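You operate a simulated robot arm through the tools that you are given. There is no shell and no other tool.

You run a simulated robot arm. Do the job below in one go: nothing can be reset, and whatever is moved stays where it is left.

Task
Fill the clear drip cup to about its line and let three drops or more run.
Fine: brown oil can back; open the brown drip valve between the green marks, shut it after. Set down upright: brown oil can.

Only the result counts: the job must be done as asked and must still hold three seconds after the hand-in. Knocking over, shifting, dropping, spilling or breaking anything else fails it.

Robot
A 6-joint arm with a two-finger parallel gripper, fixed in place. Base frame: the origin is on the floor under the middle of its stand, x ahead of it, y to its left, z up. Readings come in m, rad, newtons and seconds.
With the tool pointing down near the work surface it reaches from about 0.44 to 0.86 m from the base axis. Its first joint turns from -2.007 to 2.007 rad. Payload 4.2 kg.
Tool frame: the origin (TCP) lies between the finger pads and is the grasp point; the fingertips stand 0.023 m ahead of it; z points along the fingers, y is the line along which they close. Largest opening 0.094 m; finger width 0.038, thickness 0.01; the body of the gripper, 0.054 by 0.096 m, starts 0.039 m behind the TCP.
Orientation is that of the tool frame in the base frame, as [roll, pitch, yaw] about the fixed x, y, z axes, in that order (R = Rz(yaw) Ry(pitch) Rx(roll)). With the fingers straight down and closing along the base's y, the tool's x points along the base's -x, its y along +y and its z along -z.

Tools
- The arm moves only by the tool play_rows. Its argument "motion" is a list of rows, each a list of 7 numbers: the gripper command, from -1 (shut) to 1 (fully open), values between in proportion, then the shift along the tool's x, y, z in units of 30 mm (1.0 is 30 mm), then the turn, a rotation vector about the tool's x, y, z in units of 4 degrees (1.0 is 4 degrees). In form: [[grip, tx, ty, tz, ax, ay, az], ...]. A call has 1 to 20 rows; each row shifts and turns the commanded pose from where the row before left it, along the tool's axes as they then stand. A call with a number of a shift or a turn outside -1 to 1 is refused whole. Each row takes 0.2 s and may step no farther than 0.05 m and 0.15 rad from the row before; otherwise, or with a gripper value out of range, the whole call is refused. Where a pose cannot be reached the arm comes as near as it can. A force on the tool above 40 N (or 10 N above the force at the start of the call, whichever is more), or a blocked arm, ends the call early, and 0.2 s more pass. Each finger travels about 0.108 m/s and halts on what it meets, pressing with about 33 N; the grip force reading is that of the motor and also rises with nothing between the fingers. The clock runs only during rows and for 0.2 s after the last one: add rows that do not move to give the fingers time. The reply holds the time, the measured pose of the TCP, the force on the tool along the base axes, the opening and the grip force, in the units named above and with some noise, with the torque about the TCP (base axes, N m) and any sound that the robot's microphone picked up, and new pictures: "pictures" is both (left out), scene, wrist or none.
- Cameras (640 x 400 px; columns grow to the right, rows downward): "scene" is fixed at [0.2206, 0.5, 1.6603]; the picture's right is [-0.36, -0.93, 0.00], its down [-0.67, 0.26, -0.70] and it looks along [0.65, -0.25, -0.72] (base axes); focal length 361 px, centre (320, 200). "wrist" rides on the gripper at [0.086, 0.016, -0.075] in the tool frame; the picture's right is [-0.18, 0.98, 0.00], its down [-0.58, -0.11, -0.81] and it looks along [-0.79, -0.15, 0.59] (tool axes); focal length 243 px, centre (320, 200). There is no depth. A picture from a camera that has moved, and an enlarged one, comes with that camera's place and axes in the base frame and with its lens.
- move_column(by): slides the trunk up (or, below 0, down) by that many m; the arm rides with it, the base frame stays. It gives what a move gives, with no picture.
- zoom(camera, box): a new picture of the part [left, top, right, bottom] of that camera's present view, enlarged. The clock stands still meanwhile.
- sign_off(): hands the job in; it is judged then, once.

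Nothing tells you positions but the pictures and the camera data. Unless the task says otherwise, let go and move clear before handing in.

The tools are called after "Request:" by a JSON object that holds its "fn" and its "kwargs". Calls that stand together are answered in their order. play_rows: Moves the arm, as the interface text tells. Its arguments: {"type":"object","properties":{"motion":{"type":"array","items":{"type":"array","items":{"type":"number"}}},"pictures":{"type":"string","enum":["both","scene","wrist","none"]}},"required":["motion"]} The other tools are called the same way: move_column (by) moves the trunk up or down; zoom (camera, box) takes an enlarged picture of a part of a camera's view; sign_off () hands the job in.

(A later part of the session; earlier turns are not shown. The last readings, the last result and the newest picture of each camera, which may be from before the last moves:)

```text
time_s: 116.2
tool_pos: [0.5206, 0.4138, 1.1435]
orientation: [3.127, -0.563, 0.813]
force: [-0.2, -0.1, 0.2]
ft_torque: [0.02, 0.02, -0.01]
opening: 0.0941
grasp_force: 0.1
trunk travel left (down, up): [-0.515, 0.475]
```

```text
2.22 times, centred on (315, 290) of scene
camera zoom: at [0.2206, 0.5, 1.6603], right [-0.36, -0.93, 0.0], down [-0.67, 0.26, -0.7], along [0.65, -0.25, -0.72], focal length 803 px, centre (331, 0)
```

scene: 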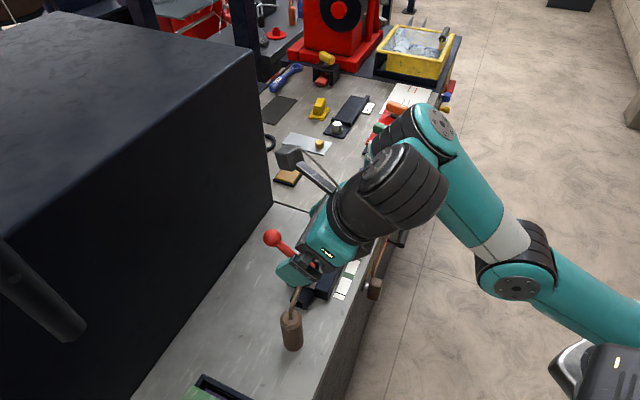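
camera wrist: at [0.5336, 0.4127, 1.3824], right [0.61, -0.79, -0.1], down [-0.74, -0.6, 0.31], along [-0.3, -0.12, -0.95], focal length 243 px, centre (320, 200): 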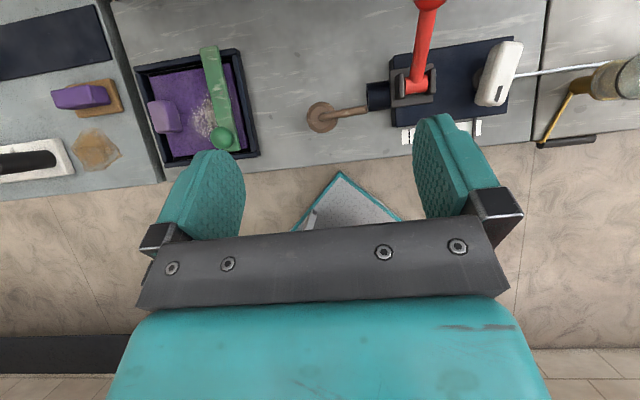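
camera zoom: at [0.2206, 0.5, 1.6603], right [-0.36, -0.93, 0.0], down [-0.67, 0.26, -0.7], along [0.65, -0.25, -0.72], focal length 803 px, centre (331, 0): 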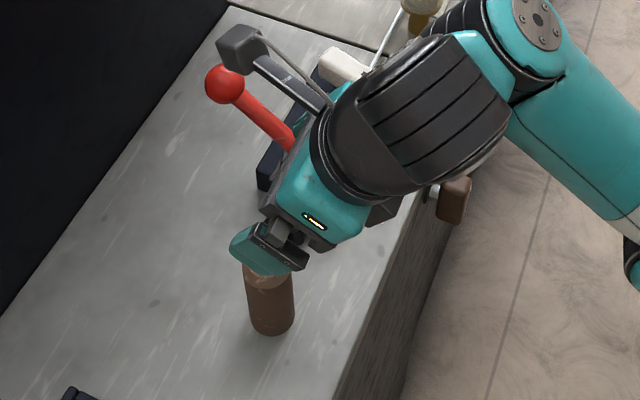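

Request:
{"fn": "zoom", "kwargs": {"camera": "wrist", "box": [250, 80, 410, 180]}}

```text
4.00 times, centred on (330, 130) of wrist
camera zoom: at [0.5536, 0.4281, 1.2528], right [0.6, -0.79, -0.09], down [-0.72, -0.59, 0.37], along [-0.34, -0.16, -0.92], focal length 970 px, centre (280, 480)
```

zoom: 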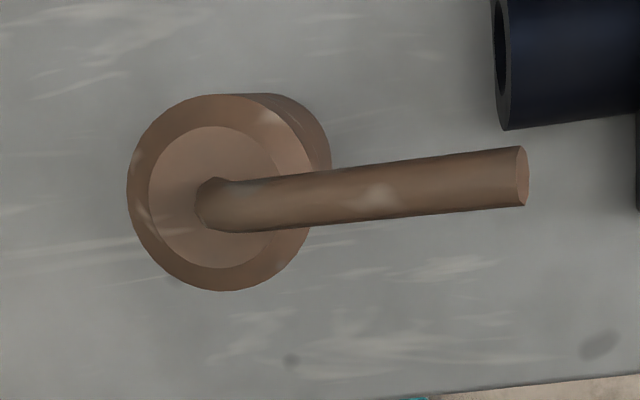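

The alignment is as planned, with about 7–8 mm to spare on each side. I'll descend past the spout and re-check.

Request:
{"fn": "move_column", "kwargs": {"by": -0.085}}

Request:
{"fn": "zoom", "kwargs": {"camera": "wrist", "box": [0, 0, 640, 400]}}

Request:
{"fn": "zoom", "kwargs": {"camera": "scene", "box": [230, 200, 400, 380]}}

```text
time_s: 117.4
tool_pos: [0.5192, 0.4145, 1.0587]
orientation: [3.125, -0.562, 0.814]
force: [0.2, 0.1, -0.1]
ft_torque: [-0.02, 0.02, 0.03]
opening: 0.0942
grasp_force: 0.1
trunk travel left (down, up): [-0.43, 0.56]
```

```text
1.00 times, centred on (320, 200) of wrist (not enlarged: the box is as wide or as high as the picture)
camera zoom: at [0.5536, 0.4281, 1.1678], right [0.6, -0.79, -0.09], down [-0.72, -0.59, 0.37], along [-0.34, -0.16, -0.92], focal length 243 px, centre (320, 200)
```

zoom: 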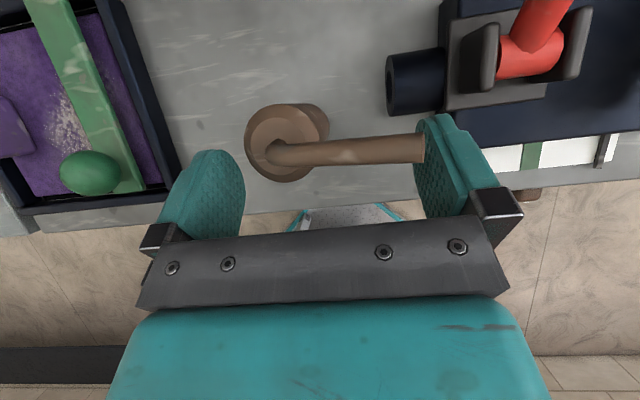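

```text
2.22 times, centred on (315, 290) of scene
camera zoom: at [0.2206, 0.5, 1.6603], right [-0.36, -0.93, 0.0], down [-0.67, 0.26, -0.7], along [0.65, -0.25, -0.72], focal length 803 px, centre (331, 0)
```

zoom: 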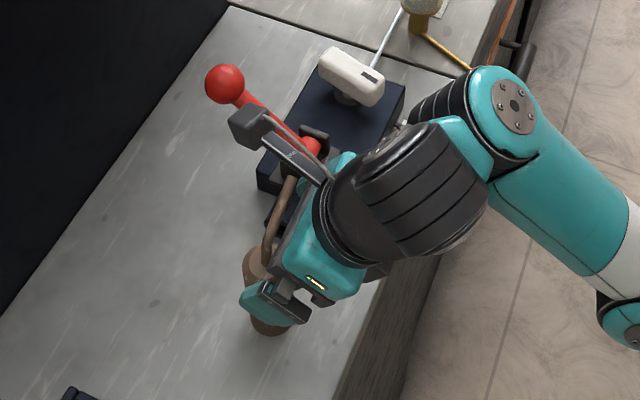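

No contact so far. I'll go down another 2 cm so the finger is clearly under the spout before centring on the can.

Request:
{"fn": "move_column", "kwargs": {"by": -0.022}}

Request:
{"fn": "play_rows", "kwargs": {"motion": [[1, 0, -0.33, 0, 0, 0, 0], [1, 0, -0.33, 0, 0, 0, 0], [1, 0, 0, 0, 0, 0, 0]], "pictures": "both"}}

```text
time_s: 118.1
tool_pos: [0.5192, 0.4147, 1.0357]
orientation: [3.127, -0.561, 0.813]
force: [-0.2, -0.5, -0.8]
ft_torque: [0.01, -0.03, -0.01]
opening: 0.0939
grasp_force: 0.0
trunk travel left (down, up): [-0.408, 0.582]
```

```text
time_s: 118.9
tool_pos: [0.5047, 0.4255, 1.0349]
orientation: [3.128, -0.56, 0.813]
force: [0.5, -0.2, -0.3]
ft_torque: [0.02, 0.02, 0.0]
opening: 0.094
grasp_force: 0.0
trunk travel left (down, up): [-0.408, 0.582]
camera wrist: at [0.5385, 0.4393, 1.1452], right [0.6, -0.79, -0.09], down [-0.72, -0.59, 0.37], along [-0.35, -0.16, -0.92], focal length 243 px, centre (320, 200)
```

scene: 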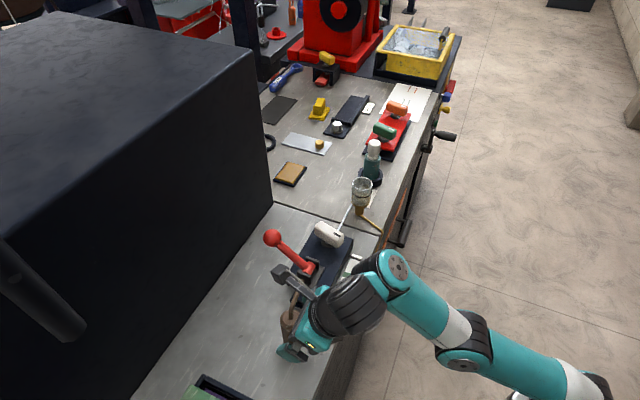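
wrist: 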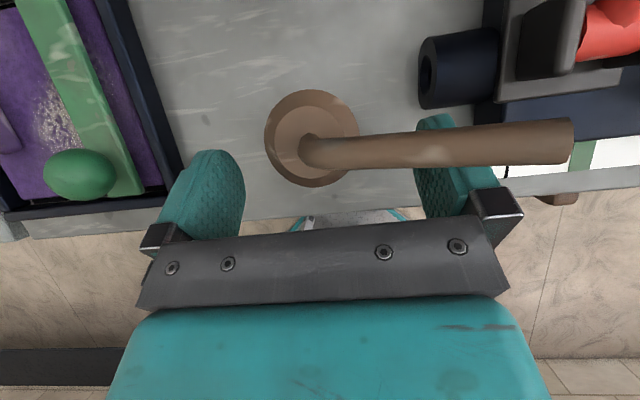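

Request:
{"fn": "play_rows", "kwargs": {"motion": [[1, 0.12, 0, 0.075, 0, 0, 0], [1, 0, 0, 0, 0, 0, 0]], "pictures": "none"}}

Request:
{"fn": "move_column", "kwargs": {"by": -0.028}}

Request:
{"fn": "zoom", "kwargs": {"camera": "wrist", "box": [0, 0, 640, 400]}}

Request:
{"fn": "zoom", "kwargs": {"camera": "scene", "box": [240, 230, 360, 370]}}

```text
time_s: 119.5
tool_pos: [0.5056, 0.4252, 1.0349]
orientation: [3.129, -0.561, 0.812]
force: [0.2, 0.3, 0.2]
ft_torque: [0.0, 0.02, -0.01]
opening: 0.0939
grasp_force: 0.0
out of reach, approached as far as the arm can: row 1
trunk travel left (down, up): [-0.408, 0.582]
```

```text
time_s: 120.2
tool_pos: [0.506, 0.424, 1.0068]
orientation: [3.127, -0.56, 0.813]
force: [0.5, 1.4, -1.1]
ft_torque: [-0.01, 0.01, 0.01]
opening: 0.0937
grasp_force: 0.0
trunk travel left (down, up): [-0.38, 0.61]
```

```text
1.00 times, centred on (320, 200) of wrist (not enlarged: the box is as wide or as high as the picture)
camera zoom: at [0.5406, 0.4387, 1.1166], right [0.6, -0.79, -0.09], down [-0.72, -0.59, 0.37], along [-0.35, -0.16, -0.92], focal length 243 px, centre (320, 200)
```

zoom: 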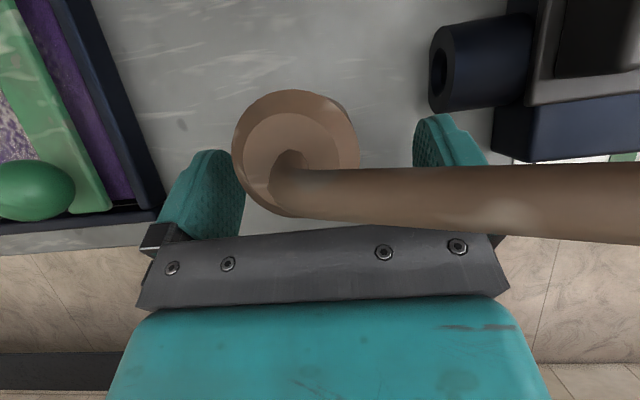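

```text
2.86 times, centred on (300, 300) of scene
camera zoom: at [0.2206, 0.5, 1.6603], right [-0.36, -0.93, 0.0], down [-0.67, 0.26, -0.7], along [0.65, -0.25, -0.72], focal length 1032 px, centre (377, -86)
```

zoom: 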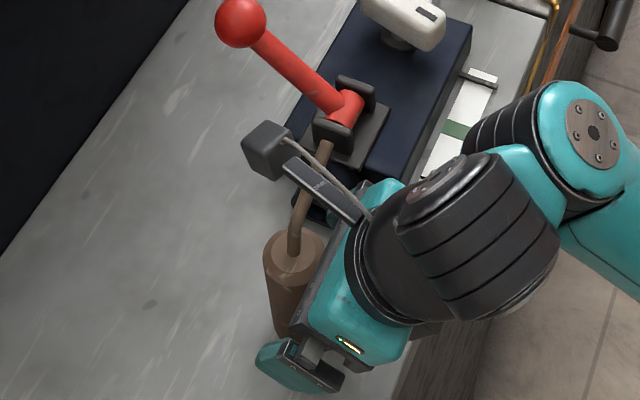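

The can is between the fingers but I'd like about 5 mm more depth. I'll reduce the pitch by 2° to gain that reach and move forward slightly.

Request:
{"fn": "play_rows", "kwargs": {"motion": [[1, 0, 0, 0, 0, -0.5, 0], [1, 0.133, -0.05, 0.077, 0, 0, 0], [1, 0, 0, 0, 0, 0, 0]], "pictures": "wrist"}}

```text
time_s: 121.0
tool_pos: [0.5096, 0.4287, 1.0079]
orientation: [3.13, -0.525, 0.814]
force: [-0.5, 0.4, 0.6]
ft_torque: [0.02, -0.02, 0.02]
opening: 0.0937
grasp_force: 0.1
trunk travel left (down, up): [-0.38, 0.61]
camera wrist: at [0.5453, 0.4457, 1.1156], right [0.6, -0.8, -0.08], down [-0.71, -0.58, 0.4], along [-0.37, -0.18, -0.91], focal length 243 px, centre (320, 200)
```

wrist: 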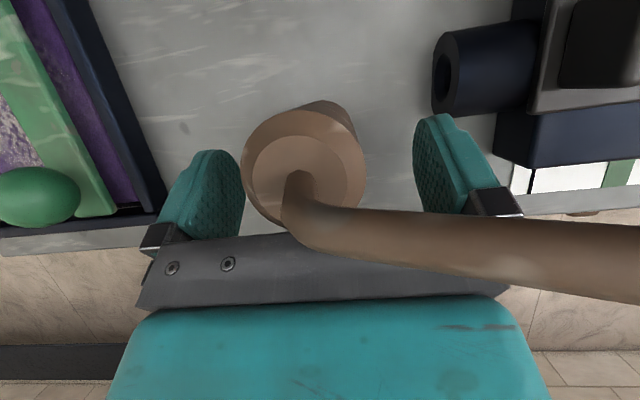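

The can is centred between the pads now, with the spout passing clear over the palm. I'll close the gripper.

Request:
{"fn": "play_rows", "kwargs": {"motion": [[-1, 0, 0, 0, 0, 0, 0], [-1, 0, 0, 0, 0, 0, 0], [-1, 0, 0, 0, 0, 0, 0], [-1, 0, 0, 0, 0, 0, 0], [-1, 0, 0, 0, 0, 0, 0]], "pictures": "both"}}

```text
time_s: 122.2
tool_pos: [0.5082, 0.4296, 1.0088]
orientation: [3.13, -0.525, 0.813]
force: [-1.0, 1.5, 2.0]
ft_torque: [0.14, 0.07, 0.03]
opening: 0.0391
grasp_force: 32.9
trunk travel left (down, up): [-0.38, 0.61]
camera wrist: at [0.5452, 0.4457, 1.1157], right [0.6, -0.8, -0.08], down [-0.71, -0.58, 0.4], along [-0.37, -0.18, -0.91], focal length 243 px, centre (320, 200)
```

scene: 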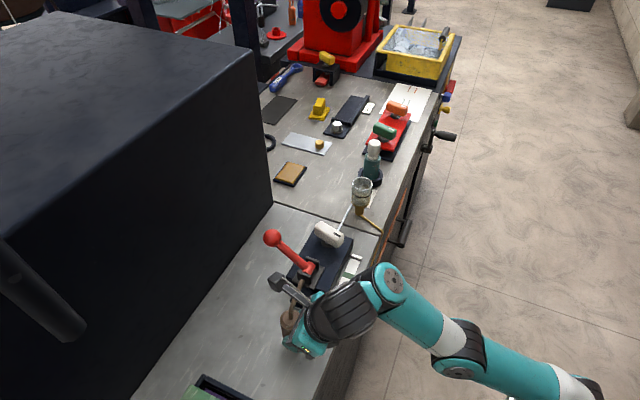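
wrist: 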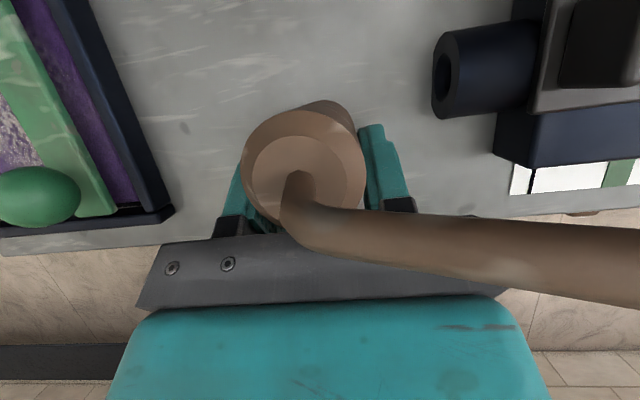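

Grip is firm (opening 39 mm at 33 N). I'll lift with the trunk and check.

Request:
{"fn": "move_column", "kwargs": {"by": 0.04}}

Request:
{"fn": "zoom", "kwargs": {"camera": "scene", "box": [240, 220, 380, 360]}}

Request:
{"fn": "zoom", "kwargs": {"camera": "wrist", "box": [0, 0, 640, 400]}}

```text
time_s: 123.0
tool_pos: [0.5085, 0.4279, 1.0479]
orientation: [3.13, -0.525, 0.811]
force: [0.2, 0.1, -2.3]
ft_torque: [0.01, 0.01, 0.01]
opening: 0.0388
grasp_force: 33.2
trunk travel left (down, up): [-0.42, 0.57]
```

```text
2.86 times, centred on (310, 290) of scene
camera zoom: at [0.2206, 0.5, 1.6603], right [-0.36, -0.93, 0.0], down [-0.67, 0.26, -0.7], along [0.65, -0.25, -0.72], focal length 1032 px, centre (349, -57)
```

zoom: 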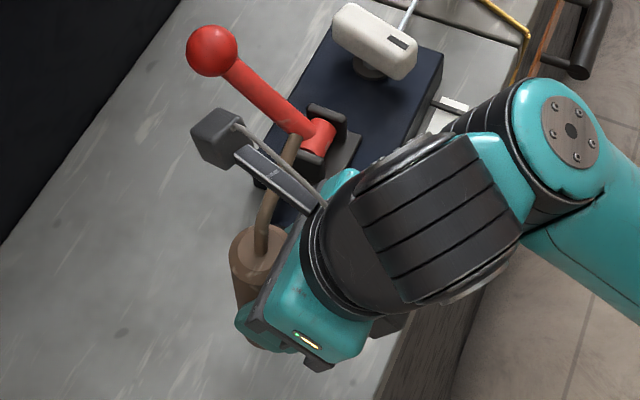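

```text
1.00 times, centred on (320, 200) of wrist (not enlarged: the box is as wide or as high as the picture)
camera zoom: at [0.5455, 0.4457, 1.1554], right [0.6, -0.8, -0.08], down [-0.71, -0.58, 0.4], along [-0.37, -0.18, -0.91], focal length 243 px, centre (320, 200)
```

zoom: 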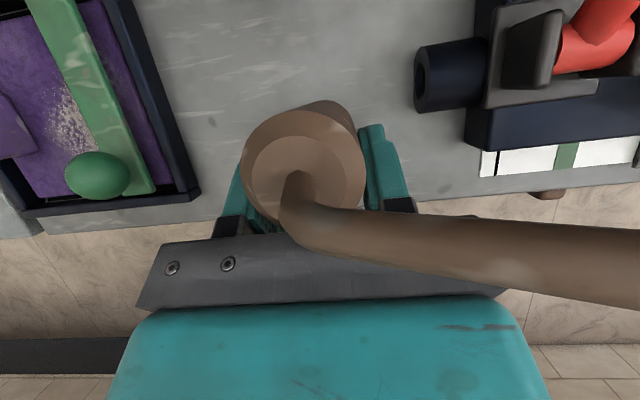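

The can is lifted and held upright (about 2.3 N). Next I raise it clear of everything, then swing it around the arm's base toward the cup, keeping it upright.

Request:
{"fn": "move_column", "kwargs": {"by": 0.16}}

Request:
{"fn": "play_rows", "kwargs": {"motion": [[-1, 0.222, 0.97, 0.129, -0.376, 0, 0.649], [-1, 0.222, 0.97, 0.129, -0.376, 0, 0.649], [-1, 0.222, 0.97, 0.129, -0.376, 0, 0.649], [-1, 0, 0, 0, 0, 0, 0]], "pictures": "scene"}}

```text
time_s: 124.9
tool_pos: [0.5093, 0.4289, 1.2085]
orientation: [3.13, -0.526, 0.813]
force: [0.0, -0.3, -1.2]
ft_torque: [-0.01, 0.01, 0.01]
opening: 0.0394
grasp_force: 32.8
trunk travel left (down, up): [-0.58, 0.41]
```

```text
time_s: 125.9
tool_pos: [0.5852, 0.3814, 1.2067]
orientation: [3.133, -0.525, 0.654]
force: [-0.1, 0.2, -1.7]
ft_torque: [-0.02, 0.01, -0.05]
opening: 0.0392
grasp_force: 33.1
trunk travel left (down, up): [-0.58, 0.41]
```

scene: 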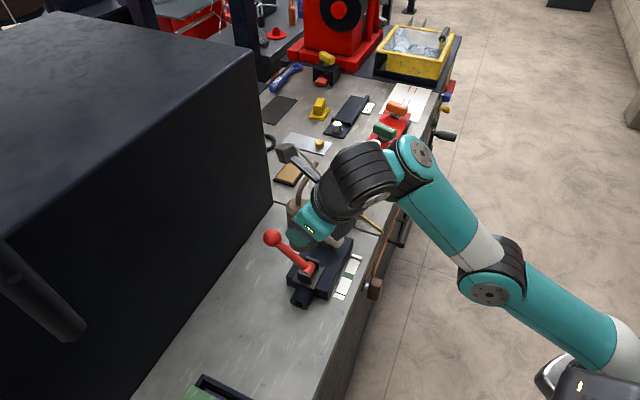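

Moving smoothly, no flags. I'll continue the swing.

Request:
{"fn": "play_rows", "kwargs": {"motion": [[-1, 0.222, 0.97, 0.129, -0.376, 0, 0.649], [-1, 0.222, 0.97, 0.129, -0.376, 0, 0.649], [-1, 0.222, 0.97, 0.129, -0.376, 0, 0.649], [-1, 0.222, 0.97, 0.129, -0.376, 0, 0.649], [-1, 0.222, 0.97, 0.129, -0.376, 0, 0.649], [-1, 0, 0, 0, 0, 0, 0]], "pictures": "both"}}

```text
time_s: 127.3
tool_pos: [0.6932, 0.2762, 1.2102]
orientation: [3.133, -0.53, 0.391]
force: [-0.1, 0.0, -1.6]
ft_torque: [0.02, 0.03, 0.0]
opening: 0.0392
grasp_force: 32.9
trunk travel left (down, up): [-0.58, 0.41]
camera wrist: at [0.7331, 0.2759, 1.3173], right [0.22, -0.97, -0.09], down [-0.88, -0.24, 0.4], along [-0.41, -0.01, -0.91], focal length 243 px, centre (320, 200)
```

scene: 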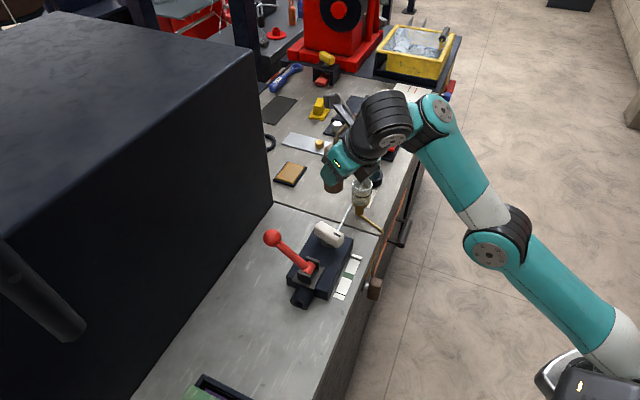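
wrist: 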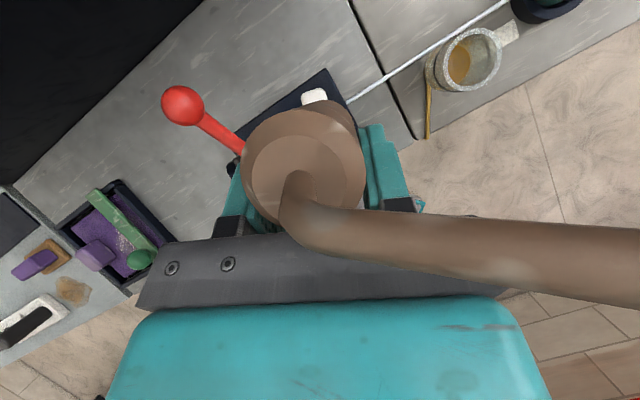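

The can hangs upright near the cup, and the cup's amber bottom is visible. I'll pre-tilt it 36° here (too little to pour), checking the arm follows.

Request:
{"fn": "play_rows", "kwargs": {"motion": [[-1, 0, 0, 0, 0.863, 0, 0.505], [-1, 0, 0, 0, 0.863, 0, 0.505], [-1, 0, 0, 0, 0.863, 0, 0.505], [-1, 0, 0, 0, 0.863, 0, 0.505], [-1, 0, 0, 0, 0.863, 0, 0.505], [-1, 0, 0, 0, 0.863, 0, 0.505], [-1, 0, 0, 0, 0, 0, 0]], "pictures": "scene"}}

```text
time_s: 128.9
tool_pos: [0.6947, 0.2783, 1.2111]
orientation: [-2.674, -0.483, 0.157]
force: [-0.3, 0.1, -1.4]
ft_torque: [-0.04, 0.0, -0.01]
opening: 0.0391
grasp_force: 32.4
trunk travel left (down, up): [-0.58, 0.41]
```

scene: 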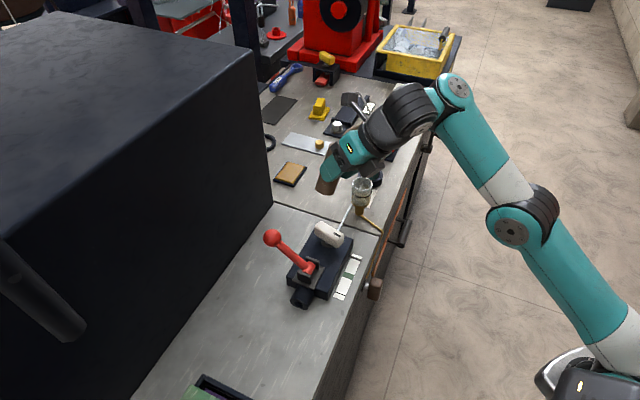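

Follows well. I'll bring the tilt to 36° and yaw the can a bit clockwise, so its tail will stay clear of the white handle during pouring.

Request:
{"fn": "play_rows", "kwargs": {"motion": [[-1, 0, 0, 0, 0.863, 0, 0.505], [-1, 0, 0, 0, 0.863, 0, 0.505], [-1, 0, 0, 0, 0.863, 0, 0.505], [-1, 0, 0, 0, -0.409, 0.588, 0.698], [-1, 0, 0, 0, -0.409, 0.588, 0.698], [-1, 0, 0, 0, -0.409, 0.588, 0.698], [-1, 0, 0, 0, -0.409, 0.588, 0.698], [-1, 0, 0, 0, -0.409, 0.588, 0.698], [-1, 0, 0, 0, 0, 0, 0]], "pictures": "both"}}

```text
time_s: 130.9
tool_pos: [0.6852, 0.2429, 1.2591]
orientation: [-2.458, -0.421, -0.285]
force: [0.2, 0.6, -2.1]
ft_torque: [-0.03, 0.04, 0.01]
opening: 0.039
grasp_force: 33.1
out of reach, approached as far as the arm can: row 5, 6, 7, 8
trunk travel left (down, up): [-0.58, 0.41]
camera wrist: at [0.7247, 0.1686, 1.3364], right [-0.13, -0.76, -0.64], down [-0.9, -0.18, 0.4], along [-0.41, 0.63, -0.66], focal length 243 px, centre (320, 200)
```

scene: 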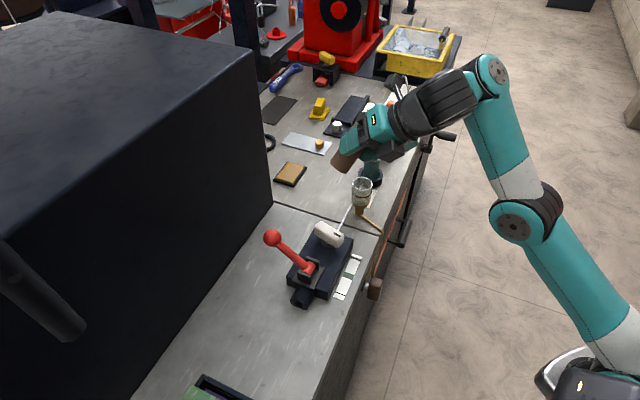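
wrist: 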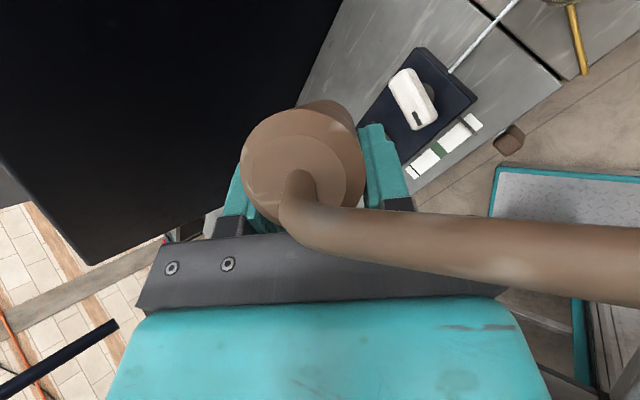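

That much clockwise yaw runs out of reach, so I'll undo it. The original yaw is fine as long as the can stays about 3 cm above the cup rim.

Request:
{"fn": "play_rows", "kwargs": {"motion": [[-1, -0.136, 0, 0.38, 0.409, -0.588, -0.698], [-1, -0.136, 0, 0.38, 0.409, -0.588, -0.698], [-1, -0.136, 0, 0.38, 0.409, -0.588, -0.698], [-1, -0.136, 0, 0.38, 0.409, -0.588, -0.698], [-1, -0.136, 0, 0.38, 0.409, -0.588, -0.698], [-1, 0, 0, 0, 0, 0, 0]], "pictures": "scene"}}

```text
time_s: 132.3
tool_pos: [0.6902, 0.2804, 1.2099]
orientation: [-2.452, -0.425, 0.062]
force: [0.1, 0.6, -1.8]
ft_torque: [0.01, 0.05, -0.03]
opening: 0.0391
grasp_force: 33.4
trunk travel left (down, up): [-0.58, 0.41]
```

scene: 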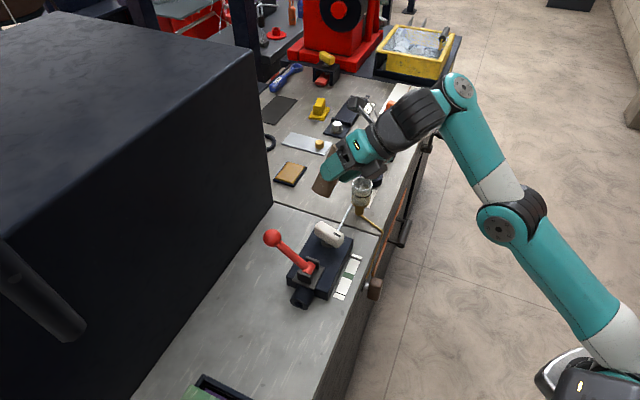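

Back on track at 35° tilt. Now I'll move the spout tip over the cup, still high.

Request:
{"fn": "play_rows", "kwargs": {"motion": [[-1, 0.49, 0.415, -0.057, 0, 0, 0], [-1, 0.49, 0.415, -0.057, 0, 0, 0], [-1, 0.49, 0.415, -0.057, 0, 0, 0], [-1, 0, 0, 0, 0, 0, 0]], "pictures": "both"}}

```text
time_s: 133.3
tool_pos: [0.7367, 0.2465, 1.2056]
orientation: [-2.452, -0.426, 0.058]
force: [0.2, -0.5, -1.6]
ft_torque: [-0.02, 0.02, -0.02]
opening: 0.0391
grasp_force: 33.0
out of reach, approached as far as the arm can: row 3
trunk travel left (down, up): [-0.58, 0.41]
camera wrist: at [0.8005, 0.19, 1.2847], right [0.13, -0.75, -0.64], down [-0.79, -0.48, 0.39], along [-0.6, 0.46, -0.66], focal length 243 px, centre (320, 200)
```

scene: 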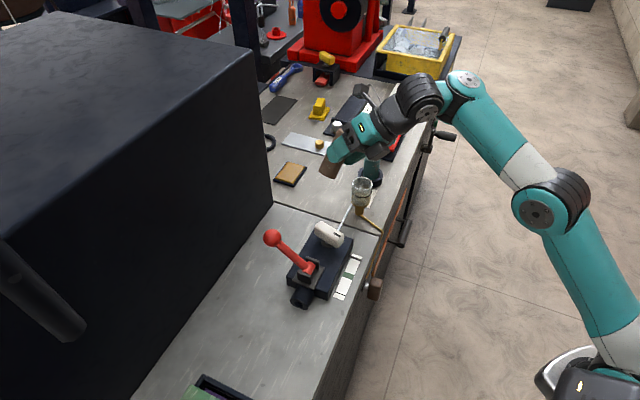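
wrist: 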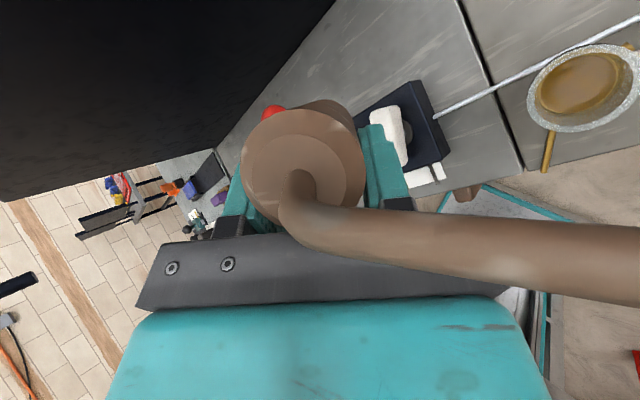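

The tip should now be nearly above the cup. I'll check with the wrist camera's extended view.

Request:
{"fn": "zoom", "kwargs": {"camera": "wrist", "box": [630, 0, 640, 400]}}

Request:
{"fn": "zoom", "kwargs": {"camera": "scene", "box": [300, 60, 460, 230]}}

```text
1.00 times, centred on (635, 200) of wrist (not enlarged: the box is as wide or as high as the picture)
camera zoom: at [0.8005, 0.19, 1.2847], right [0.13, -0.75, -0.64], down [-0.79, -0.48, 0.39], along [-0.6, 0.46, -0.66], focal length 243 px, centre (5, 200)
```

zoom: 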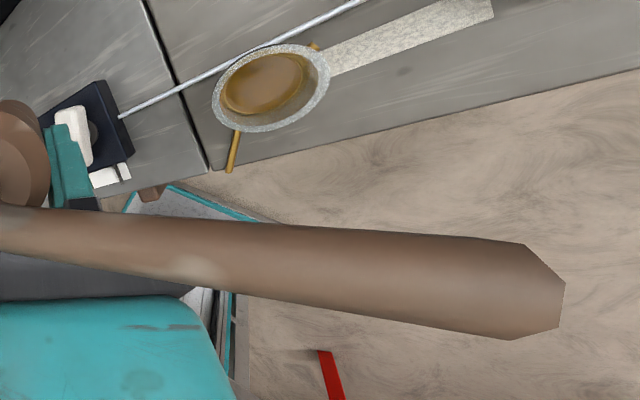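

```text
2.35 times, centred on (380, 145) of scene
camera zoom: at [0.2206, 0.5, 1.6603], right [-0.36, -0.93, 0.0], down [-0.67, 0.26, -0.7], along [0.65, -0.25, -0.72], focal length 850 px, centre (179, 329)
```

zoom: 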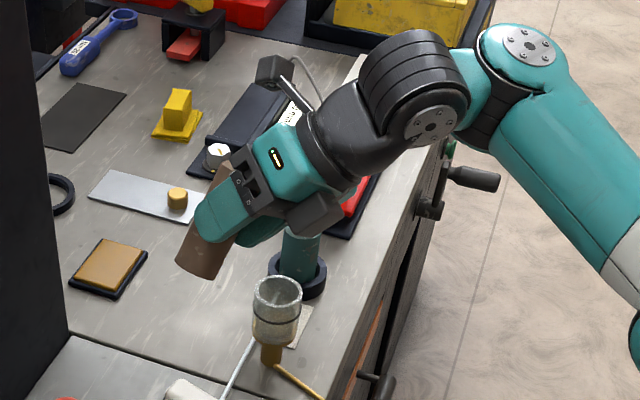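

The extended view shows the cup, its existing amber bottom, and the spout tip. From it I judge the tip is about 9 mm too far toward −y. I'll correct that, then lower with the trunk, keeping the can's tail above the white handle.

Request:
{"fn": "play_rows", "kwargs": {"motion": [[-1, -0.027, -0.29, 0.227, 0, 0, 0], [-1, 0, 0, 0, 0, 0, 0]], "pictures": "none"}}

Request:
{"fn": "move_column", "kwargs": {"by": -0.1}}

Request:
{"fn": "zoom", "kwargs": {"camera": "wrist", "box": [630, 0, 640, 400]}}

Request:
{"fn": "zoom", "kwargs": {"camera": "scene", "box": [300, 130, 420, 250]}}

```text
time_s: 133.9
tool_pos: [0.7359, 0.2568, 1.205]
orientation: [-2.451, -0.425, 0.059]
force: [0.4, 0.8, -1.5]
ft_torque: [0.0, 0.03, 0.01]
opening: 0.0392
grasp_force: 33.2
trunk travel left (down, up): [-0.58, 0.41]
```

```text
time_s: 135.2
tool_pos: [0.7359, 0.2573, 1.1047]
orientation: [-2.452, -0.424, 0.06]
force: [-1.1, 0.1, -1.5]
ft_torque: [-0.03, 0.01, 0.05]
opening: 0.039
grasp_force: 33.0
trunk travel left (down, up): [-0.48, 0.51]
```

```text
1.00 times, centred on (635, 200) of wrist (not enlarged: the box is as wide or as high as the picture)
camera zoom: at [0.7986, 0.2002, 1.1832], right [0.13, -0.75, -0.65], down [-0.79, -0.48, 0.39], along [-0.6, 0.46, -0.66], focal length 243 px, centre (5, 200)
```

zoom: 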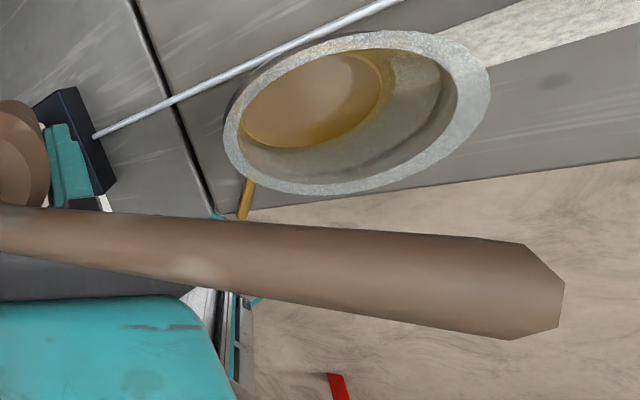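

```text
3.33 times, centred on (360, 190) of scene
camera zoom: at [0.2206, 0.5, 1.6603], right [-0.36, -0.93, 0.0], down [-0.67, 0.26, -0.7], along [0.65, -0.25, -0.72], focal length 1204 px, centre (187, 233)
```

zoom: 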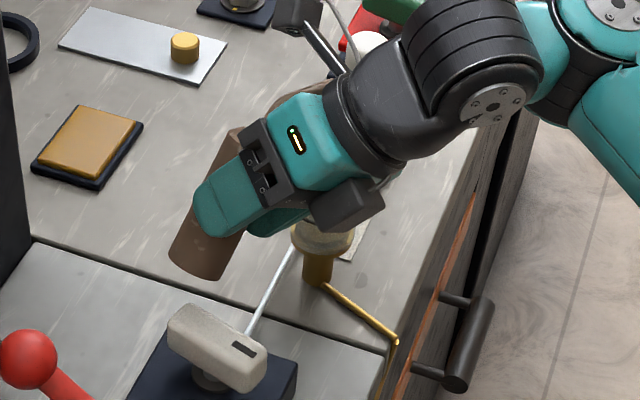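

The tip is now practically over the cup's centre, about 9 cm above its rim. I'll tilt further in small steps pivoting about the tip, listening for any pouring.

Request:
{"fn": "play_rows", "kwargs": {"motion": [[-1, 0.066, -0.206, -0.112, 0.863, 0, 0.505], [-1, 0.066, -0.206, -0.112, 0.863, 0, 0.505], [-1, 0, 0, 0, 0, 0, 0]], "pictures": "none"}}

Request:
{"fn": "zoom", "kwargs": {"camera": "wrist", "box": [630, 0, 640, 400]}}

```text
time_s: 136.0
tool_pos: [0.7321, 0.2591, 1.1156]
orientation: [-2.31, -0.375, 0.004]
force: [-0.3, 0.5, -1.6]
ft_torque: [-0.03, -0.03, -0.01]
opening: 0.0391
grasp_force: 33.0
out of reach, approached as far as the arm can: row 2
trunk travel left (down, up): [-0.48, 0.51]
```

```text
1.00 times, centred on (635, 200) of wrist (not enlarged: the box is as wide or as high as the picture)
camera zoom: at [0.799, 0.1936, 1.1829], right [0.1, -0.66, -0.74], down [-0.77, -0.53, 0.37], along [-0.63, 0.54, -0.56], focal length 243 px, centre (5, 200)
```

zoom: 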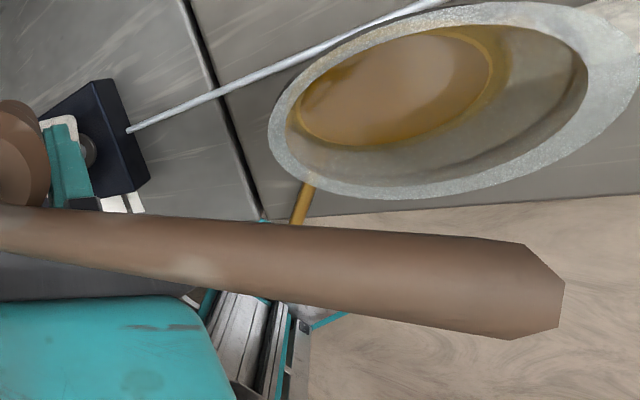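

Request:
{"fn": "play_rows", "kwargs": {"motion": [[-1, 0.066, -0.206, -0.112, 0.863, 0, 0.505], [-1, 0, 0, 0, 0, 0, 0]], "pictures": "none"}}

Request:
{"fn": "zoom", "kwargs": {"camera": "scene", "box": [400, 0, 640, 400]}}

```text
time_s: 136.6
tool_pos: [0.732, 0.2607, 1.1223]
orientation: [-2.24, -0.351, -0.02]
force: [-0.9, 0.2, -1.4]
ft_torque: [-0.03, 0.0, 0.0]
opening: 0.039
grasp_force: 33.0
trunk travel left (down, up): [-0.48, 0.51]
```

```text
1.00 times, centred on (520, 200) of scene (not enlarged: the box is as wide or as high as the picture)
camera zoom: at [0.2206, 0.5, 1.6603], right [-0.36, -0.93, 0.0], down [-0.67, 0.26, -0.7], along [0.65, -0.25, -0.72], focal length 361 px, centre (120, 200)
```

zoom: 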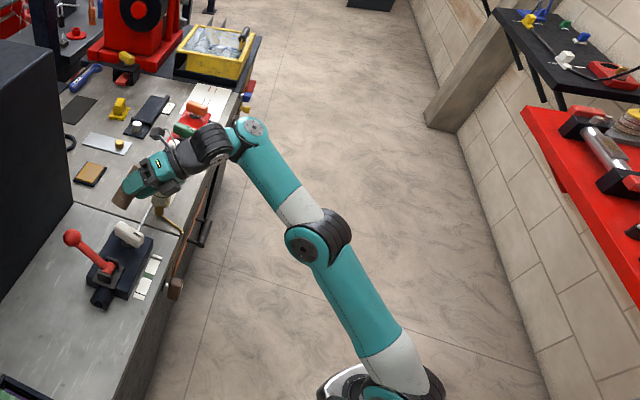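

Tilt is 47°, the tip holds above the cup, no pouring yet. I'll lower a bit and go on in single steps.

Request:
{"fn": "move_column", "kwargs": {"by": -0.025}}

Request:
{"fn": "play_rows", "kwargs": {"motion": [[-1, 0.1, -0.19, -0.112, 0.863, 0, 0.505], [-1, 0, 0, 0, 0, 0, 0]], "pictures": "none"}}

Request:
{"fn": "zoom", "kwargs": {"camera": "wrist", "box": [630, 0, 640, 400]}}

```text
time_s: 137.3
tool_pos: [0.7314, 0.2612, 1.0958]
orientation: [-2.24, -0.35, -0.021]
force: [0.9, -0.1, -1.3]
ft_torque: [-0.05, 0.04, 0.01]
opening: 0.0392
grasp_force: 32.8
trunk travel left (down, up): [-0.455, 0.535]
```

```text
time_s: 137.9
tool_pos: [0.7316, 0.2611, 1.1038]
orientation: [-2.173, -0.324, -0.045]
force: [-0.2, -0.5, -2.0]
ft_torque: [-0.04, 0.03, 0.02]
opening: 0.039
grasp_force: 33.2
trunk travel left (down, up): [-0.455, 0.535]
```

```text
1.00 times, centred on (635, 200) of wrist (not enlarged: the box is as wide or as high as the picture)
camera zoom: at [0.8014, 0.1876, 1.1585], right [0.06, -0.56, -0.83], down [-0.75, -0.57, 0.33], along [-0.66, 0.6, -0.45], focal length 243 px, centre (5, 200)
```

zoom: 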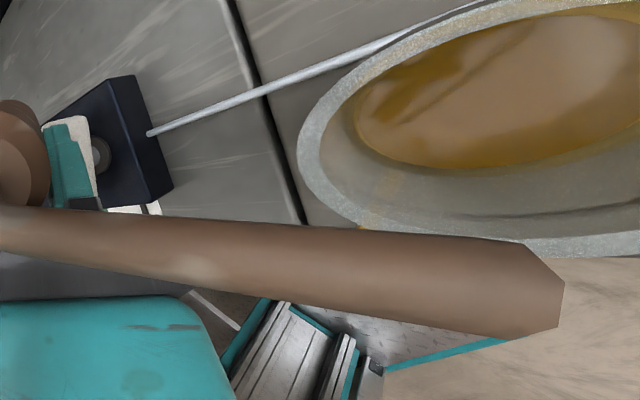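

Request:
{"fn": "play_rows", "kwargs": {"motion": [[-1, 0.161, -0.18, -0.09, 0.863, 0, 0.505], [-1, 0, 0, 0, 0, 0, 0]], "pictures": "none"}}

Request:
{"fn": "move_column", "kwargs": {"by": -0.02}}

Request:
{"fn": "zoom", "kwargs": {"camera": "wrist", "box": [630, 0, 640, 400]}}

Request:
{"fn": "zoom", "kwargs": {"camera": "scene", "box": [300, 130, 420, 250]}}

```text
time_s: 138.5
tool_pos: [0.7333, 0.2603, 1.1076]
orientation: [-2.106, -0.293, -0.064]
force: [-0.5, 0.0, -2.0]
ft_torque: [0.0, 0.05, 0.01]
opening: 0.0391
grasp_force: 33.4
out of reach, approached as far as the arm can: row 1
trunk travel left (down, up): [-0.455, 0.535]
```

```text
time_s: 139.2
tool_pos: [0.7316, 0.2613, 1.0852]
orientation: [-2.108, -0.29, -0.066]
force: [0.1, -0.1, -2.2]
ft_torque: [-0.04, 0.01, 0.01]
opening: 0.0389
grasp_force: 32.6
trunk travel left (down, up): [-0.435, 0.555]
```

```text
1.00 times, centred on (635, 200) of wrist (not enlarged: the box is as wide or as high as the picture)
camera zoom: at [0.8032, 0.1831, 1.1348], right [0.03, -0.51, -0.86], down [-0.74, -0.59, 0.32], along [-0.67, 0.63, -0.4], focal length 243 px, centre (5, 200)
```

zoom: 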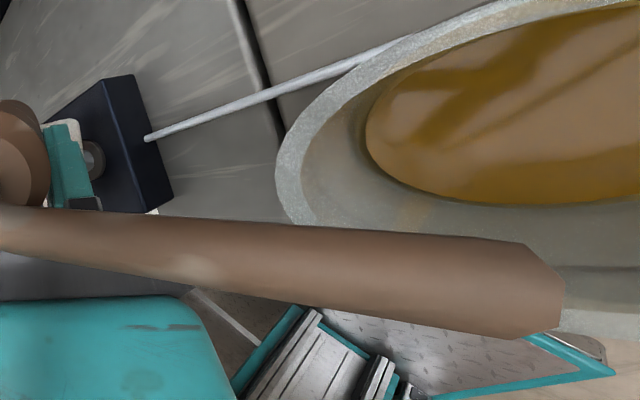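

```text
3.33 times, centred on (360, 190) of scene
camera zoom: at [0.2206, 0.5, 1.6603], right [-0.36, -0.93, 0.0], down [-0.67, 0.26, -0.7], along [0.65, -0.25, -0.72], focal length 1204 px, centre (187, 233)
```

zoom: 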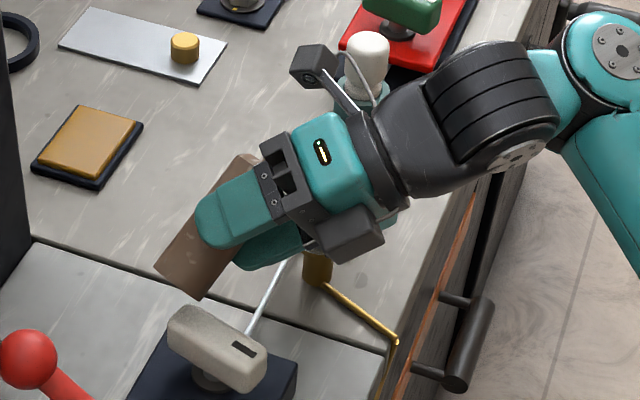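

The arm is near full stretch here. I'll raise the trunk 8 cm and lower the hand by the same amount with the arm, which shortens the reach needed.

Request:
{"fn": "move_column", "kwargs": {"by": 0.08}}

Request:
{"fn": "play_rows", "kwargs": {"motion": [[-1, -0.254, 0.73, 0.435, 0, 0, 0], [-1, -0.254, 0.73, 0.435, 0, 0, 0], [-1, -0.254, 0.73, 0.435, 0, 0, 0], [-1, 0, 0, 0, 0, 0, 0]], "pictures": "none"}}

```text
time_s: 140.3
tool_pos: [0.7319, 0.2594, 1.1674]
orientation: [-2.109, -0.292, -0.065]
force: [-0.3, 0.4, -1.1]
ft_torque: [-0.04, -0.03, -0.03]
opening: 0.039
grasp_force: 32.9
trunk travel left (down, up): [-0.515, 0.475]
```

```text
time_s: 141.3
tool_pos: [0.7512, 0.2402, 1.1168]
orientation: [-2.122, -0.279, -0.035]
force: [-0.6, -0.4, -1.9]
ft_torque: [-0.03, 0.03, 0.0]
opening: 0.0392
grasp_force: 33.2
out of reach, approached as far as the arm can: row 1, 2, 3
trunk travel left (down, up): [-0.515, 0.475]
```

Lowering with the arm pushes it outward, because the elbow is held straight. I'll undo this and control height with the trunk only.

Request:
{"fn": "play_rows", "kwargs": {"motion": [[-1, -0.058, -0.62, -0.14, 0, 0, 0], [-1, -0.058, -0.62, -0.14, 0, 0, 0], [-1, -0.058, -0.62, -0.14, 0, 0, 0], [-1, 0, 0, 0, 0, 0, 0]], "pictures": "none"}}

Request:
{"fn": "zoom", "kwargs": {"camera": "scene", "box": [300, 130, 420, 250]}}

```text
time_s: 142.3
tool_pos: [0.7311, 0.2579, 1.1675]
orientation: [-2.109, -0.291, -0.065]
force: [0.0, -0.1, -1.7]
ft_torque: [-0.07, 0.03, -0.01]
opening: 0.039
grasp_force: 33.4
trunk travel left (down, up): [-0.515, 0.475]
```

```text
3.33 times, centred on (360, 190) of scene
camera zoom: at [0.2206, 0.5, 1.6603], right [-0.36, -0.93, 0.0], down [-0.67, 0.26, -0.7], along [0.65, -0.25, -0.72], focal length 1204 px, centre (187, 233)
```

zoom: 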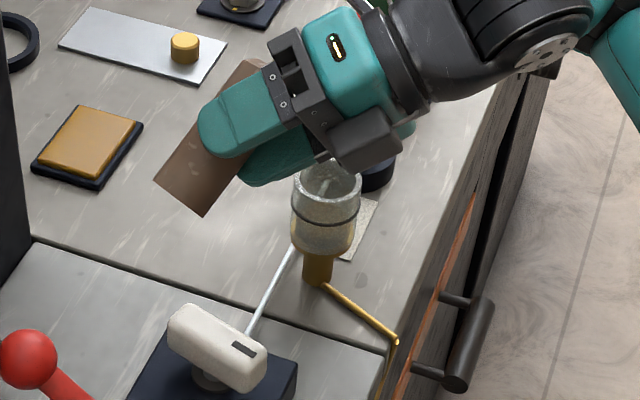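

The cup is clearly visible from this height: glass empty above its brass bottom, ring line at mid-height. I'll fine-adjust the tip and lower it to about 4 cm above the rim.

Request:
{"fn": "play_rows", "kwargs": {"motion": [[-1, 0.117, -0.06, 0.167, 0, 0, 0], [-1, 0, 0, 0, 0, 0, 0]], "pictures": "none"}}

Request:
{"fn": "move_column", "kwargs": {"by": -0.08}}

Request:
{"fn": "zoom", "kwargs": {"camera": "wrist", "box": [630, 0, 640, 400]}}

```text
time_s: 142.9
tool_pos: [0.7363, 0.2639, 1.1665]
orientation: [-2.107, -0.294, -0.065]
force: [0.0, -1.2, -1.2]
ft_torque: [-0.04, 0.0, 0.01]
opening: 0.0389
grasp_force: 32.9
trunk travel left (down, up): [-0.515, 0.475]
```

```text
time_s: 144.1
tool_pos: [0.7353, 0.2636, 1.0871]
orientation: [-2.109, -0.294, -0.065]
force: [-0.1, 0.2, -1.6]
ft_torque: [-0.06, 0.0, 0.01]
opening: 0.0389
grasp_force: 32.8
trunk travel left (down, up): [-0.435, 0.555]
```

```text
1.00 times, centred on (635, 200) of wrist (not enlarged: the box is as wide or as high as the picture)
camera zoom: at [0.8059, 0.1867, 1.1346], right [0.04, -0.51, -0.86], down [-0.74, -0.59, 0.32], along [-0.67, 0.63, -0.4], focal length 243 px, centre (5, 200)
```

zoom: 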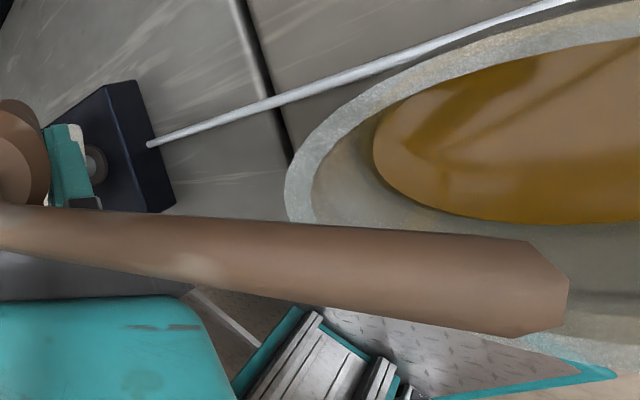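

Tip is at about (0.787, 0.172, 1.091). Now I'll tilt one step at a time, watching for sound or oil.

Request:
{"fn": "play_rows", "kwargs": {"motion": [[-1, 0.066, -0.206, -0.112, 0.863, 0, 0.505]], "pictures": "none"}}

Request:
{"fn": "zoom", "kwargs": {"camera": "wrist", "box": [630, 0, 640, 400]}}

```text
time_s: 144.5
tool_pos: [0.7349, 0.2647, 1.0948]
orientation: [-2.043, -0.262, -0.081]
force: [1.0, -0.7, -1.9]
ft_torque: [-0.06, 0.0, 0.01]
opening: 0.0393
grasp_force: 33.3
trunk travel left (down, up): [-0.435, 0.555]
```

```text
1.00 times, centred on (635, 200) of wrist (not enlarged: the box is as wide or as high as the picture)
camera zoom: at [0.8068, 0.1839, 1.1351], right [0.01, -0.45, -0.89], down [-0.73, -0.61, 0.3], along [-0.68, 0.65, -0.34], focal length 243 px, centre (5, 200)
```

zoom: 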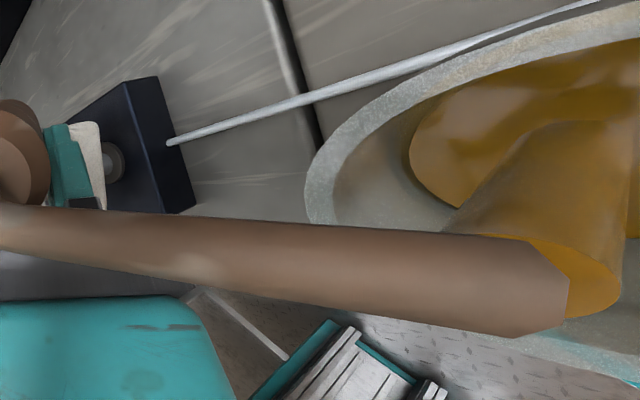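

Oil has started running from the spout into the cup. I'll tilt back one step to stop it and see how much that short pour gave.

Request:
{"fn": "play_rows", "kwargs": {"motion": [[-1, -0.066, 0.206, 0.112, -0.863, 0, -0.505]], "pictures": "none"}}

Request:
{"fn": "zoom", "kwargs": {"camera": "wrist", "box": [630, 0, 640, 400]}}

```text
time_s: 144.9
tool_pos: [0.7344, 0.2646, 1.086]
orientation: [-2.106, -0.294, -0.065]
force: [1.0, 0.3, -1.9]
ft_torque: [-0.03, 0.01, 0.0]
opening: 0.039
grasp_force: 33.2
trunk travel left (down, up): [-0.435, 0.555]
```

```text
1.00 times, centred on (635, 200) of wrist (not enlarged: the box is as wide or as high as the picture)
camera zoom: at [0.8055, 0.187, 1.1345], right [0.03, -0.51, -0.86], down [-0.74, -0.59, 0.32], along [-0.67, 0.63, -0.4], focal length 243 px, centre (5, 200)
```

zoom: 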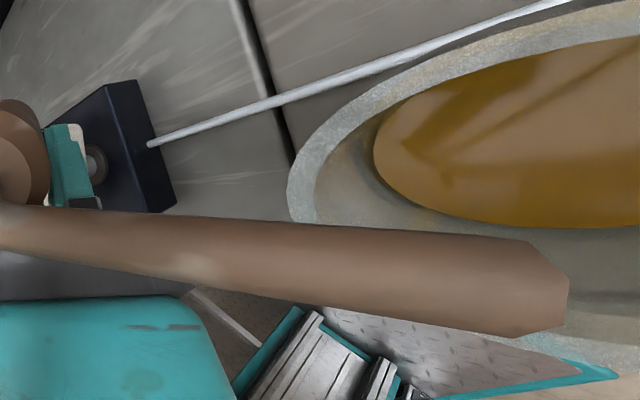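

Request:
{"fn": "move_column", "kwargs": {"by": 0.08}}

Request:
{"fn": "zoom", "kwargs": {"camera": "scene", "box": [330, 165, 400, 215]}}

```text
time_s: 146.1
tool_pos: [0.7352, 0.2641, 1.1672]
orientation: [-2.107, -0.294, -0.064]
force: [-0.6, 0.3, -1.6]
ft_torque: [-0.04, 0.01, -0.02]
opening: 0.0392
grasp_force: 33.3
trunk travel left (down, up): [-0.515, 0.475]
```

```text
8.00 times, centred on (365, 190) of scene
camera zoom: at [0.2206, 0.5, 1.6603], right [-0.36, -0.93, 0.0], down [-0.67, 0.26, -0.7], along [0.65, -0.25, -0.72], focal length 2890 px, centre (-40, 280)
```

zoom: 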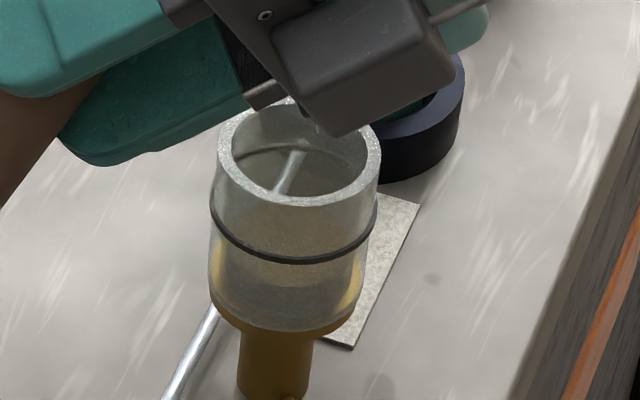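

That short pour added only a little. From the wrist's view I can track the oil edge against the ring line seen through the glass, so I'll go back down and pour for about a second.

Request:
{"fn": "move_column", "kwargs": {"by": -0.08}}

Request:
{"fn": "play_rows", "kwargs": {"motion": [[-1, 0.066, -0.206, -0.112, 0.863, 0, 0.505], [-1, 0, 0, 0, 0, 0, 0], [-1, 0, 0, 0, 0, 0, 0]], "pictures": "none"}}

Request:
{"fn": "zoom", "kwargs": {"camera": "wrist", "box": [630, 0, 640, 400]}}

```text
time_s: 147.2
tool_pos: [0.7341, 0.2647, 1.0866]
orientation: [-2.108, -0.293, -0.065]
force: [-0.4, 0.4, -2.7]
ft_torque: [-0.03, 0.01, -0.02]
opening: 0.0391
grasp_force: 33.1
trunk travel left (down, up): [-0.435, 0.555]
```

```text
time_s: 148.1
tool_pos: [0.7344, 0.2646, 1.0943]
orientation: [-2.042, -0.26, -0.084]
force: [-0.5, -0.2, -1.8]
ft_torque: [-0.03, -0.01, 0.01]
opening: 0.0391
grasp_force: 33.1
trunk travel left (down, up): [-0.435, 0.555]
```

```text
1.00 times, centred on (635, 200) of wrist (not enlarged: the box is as wide or as high as the picture)
camera zoom: at [0.8069, 0.1842, 1.1351], right [0.01, -0.45, -0.89], down [-0.73, -0.61, 0.3], along [-0.68, 0.65, -0.34], focal length 243 px, centre (5, 200)
```

zoom: 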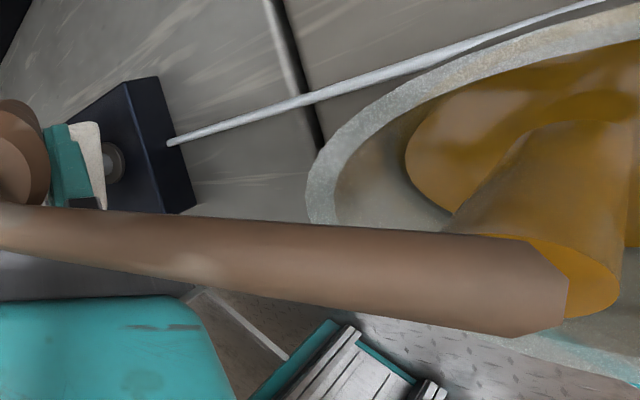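

The stream is steady and lands inside the cup. I'll keep pouring for another second and look again.

Request:
{"fn": "play_rows", "kwargs": {"motion": [[-1, 0, 0, 0, 0, 0, 0], [-1, 0, 0, 0, 0, 0, 0], [-1, 0, 0, 0, 0, 0, 0], [-1, 0, 0, 0, 0, 0, 0]], "pictures": "none"}}

Request:
{"fn": "zoom", "kwargs": {"camera": "wrist", "box": [630, 0, 640, 400]}}

Request:
{"fn": "zoom", "kwargs": {"camera": "scene", "box": [320, 160, 410, 225]}}

```text
time_s: 149.1
tool_pos: [0.7346, 0.2642, 1.0939]
orientation: [-2.043, -0.262, -0.083]
force: [0.0, 0.6, -2.9]
ft_torque: [-0.02, 0.01, 0.0]
opening: 0.0393
grasp_force: 33.3
trunk travel left (down, up): [-0.435, 0.555]
```

```text
1.00 times, centred on (635, 200) of wrist (not enlarged: the box is as wide or as high as the picture)
camera zoom: at [0.8069, 0.1842, 1.1352], right [0.01, -0.45, -0.89], down [-0.73, -0.61, 0.3], along [-0.68, 0.65, -0.34], focal length 243 px, centre (5, 200)
```

zoom: 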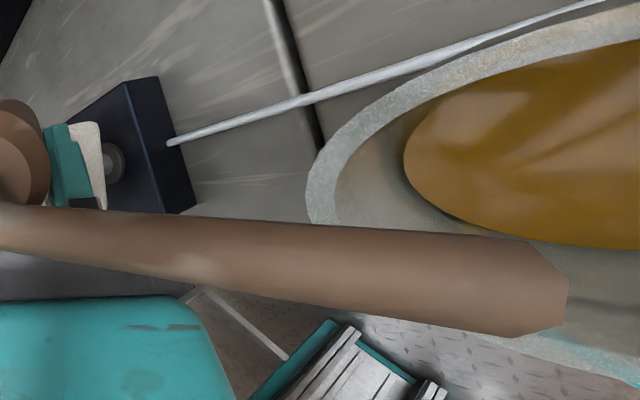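

```text
6.15 times, centred on (365, 192) of scene
camera zoom: at [0.2206, 0.5, 1.6603], right [-0.36, -0.93, 0.0], down [-0.67, 0.26, -0.7], along [0.65, -0.25, -0.72], focal length 2223 px, centre (43, 246)
```

zoom: 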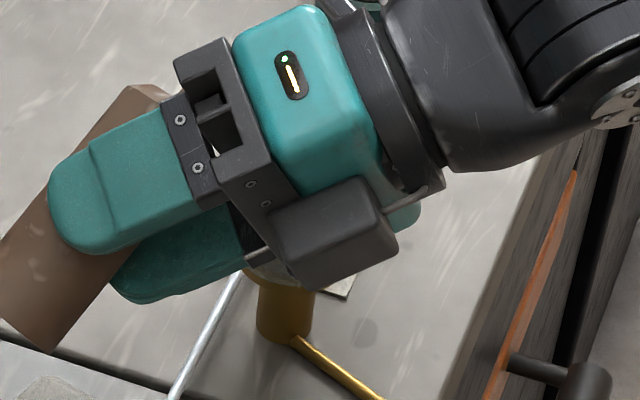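

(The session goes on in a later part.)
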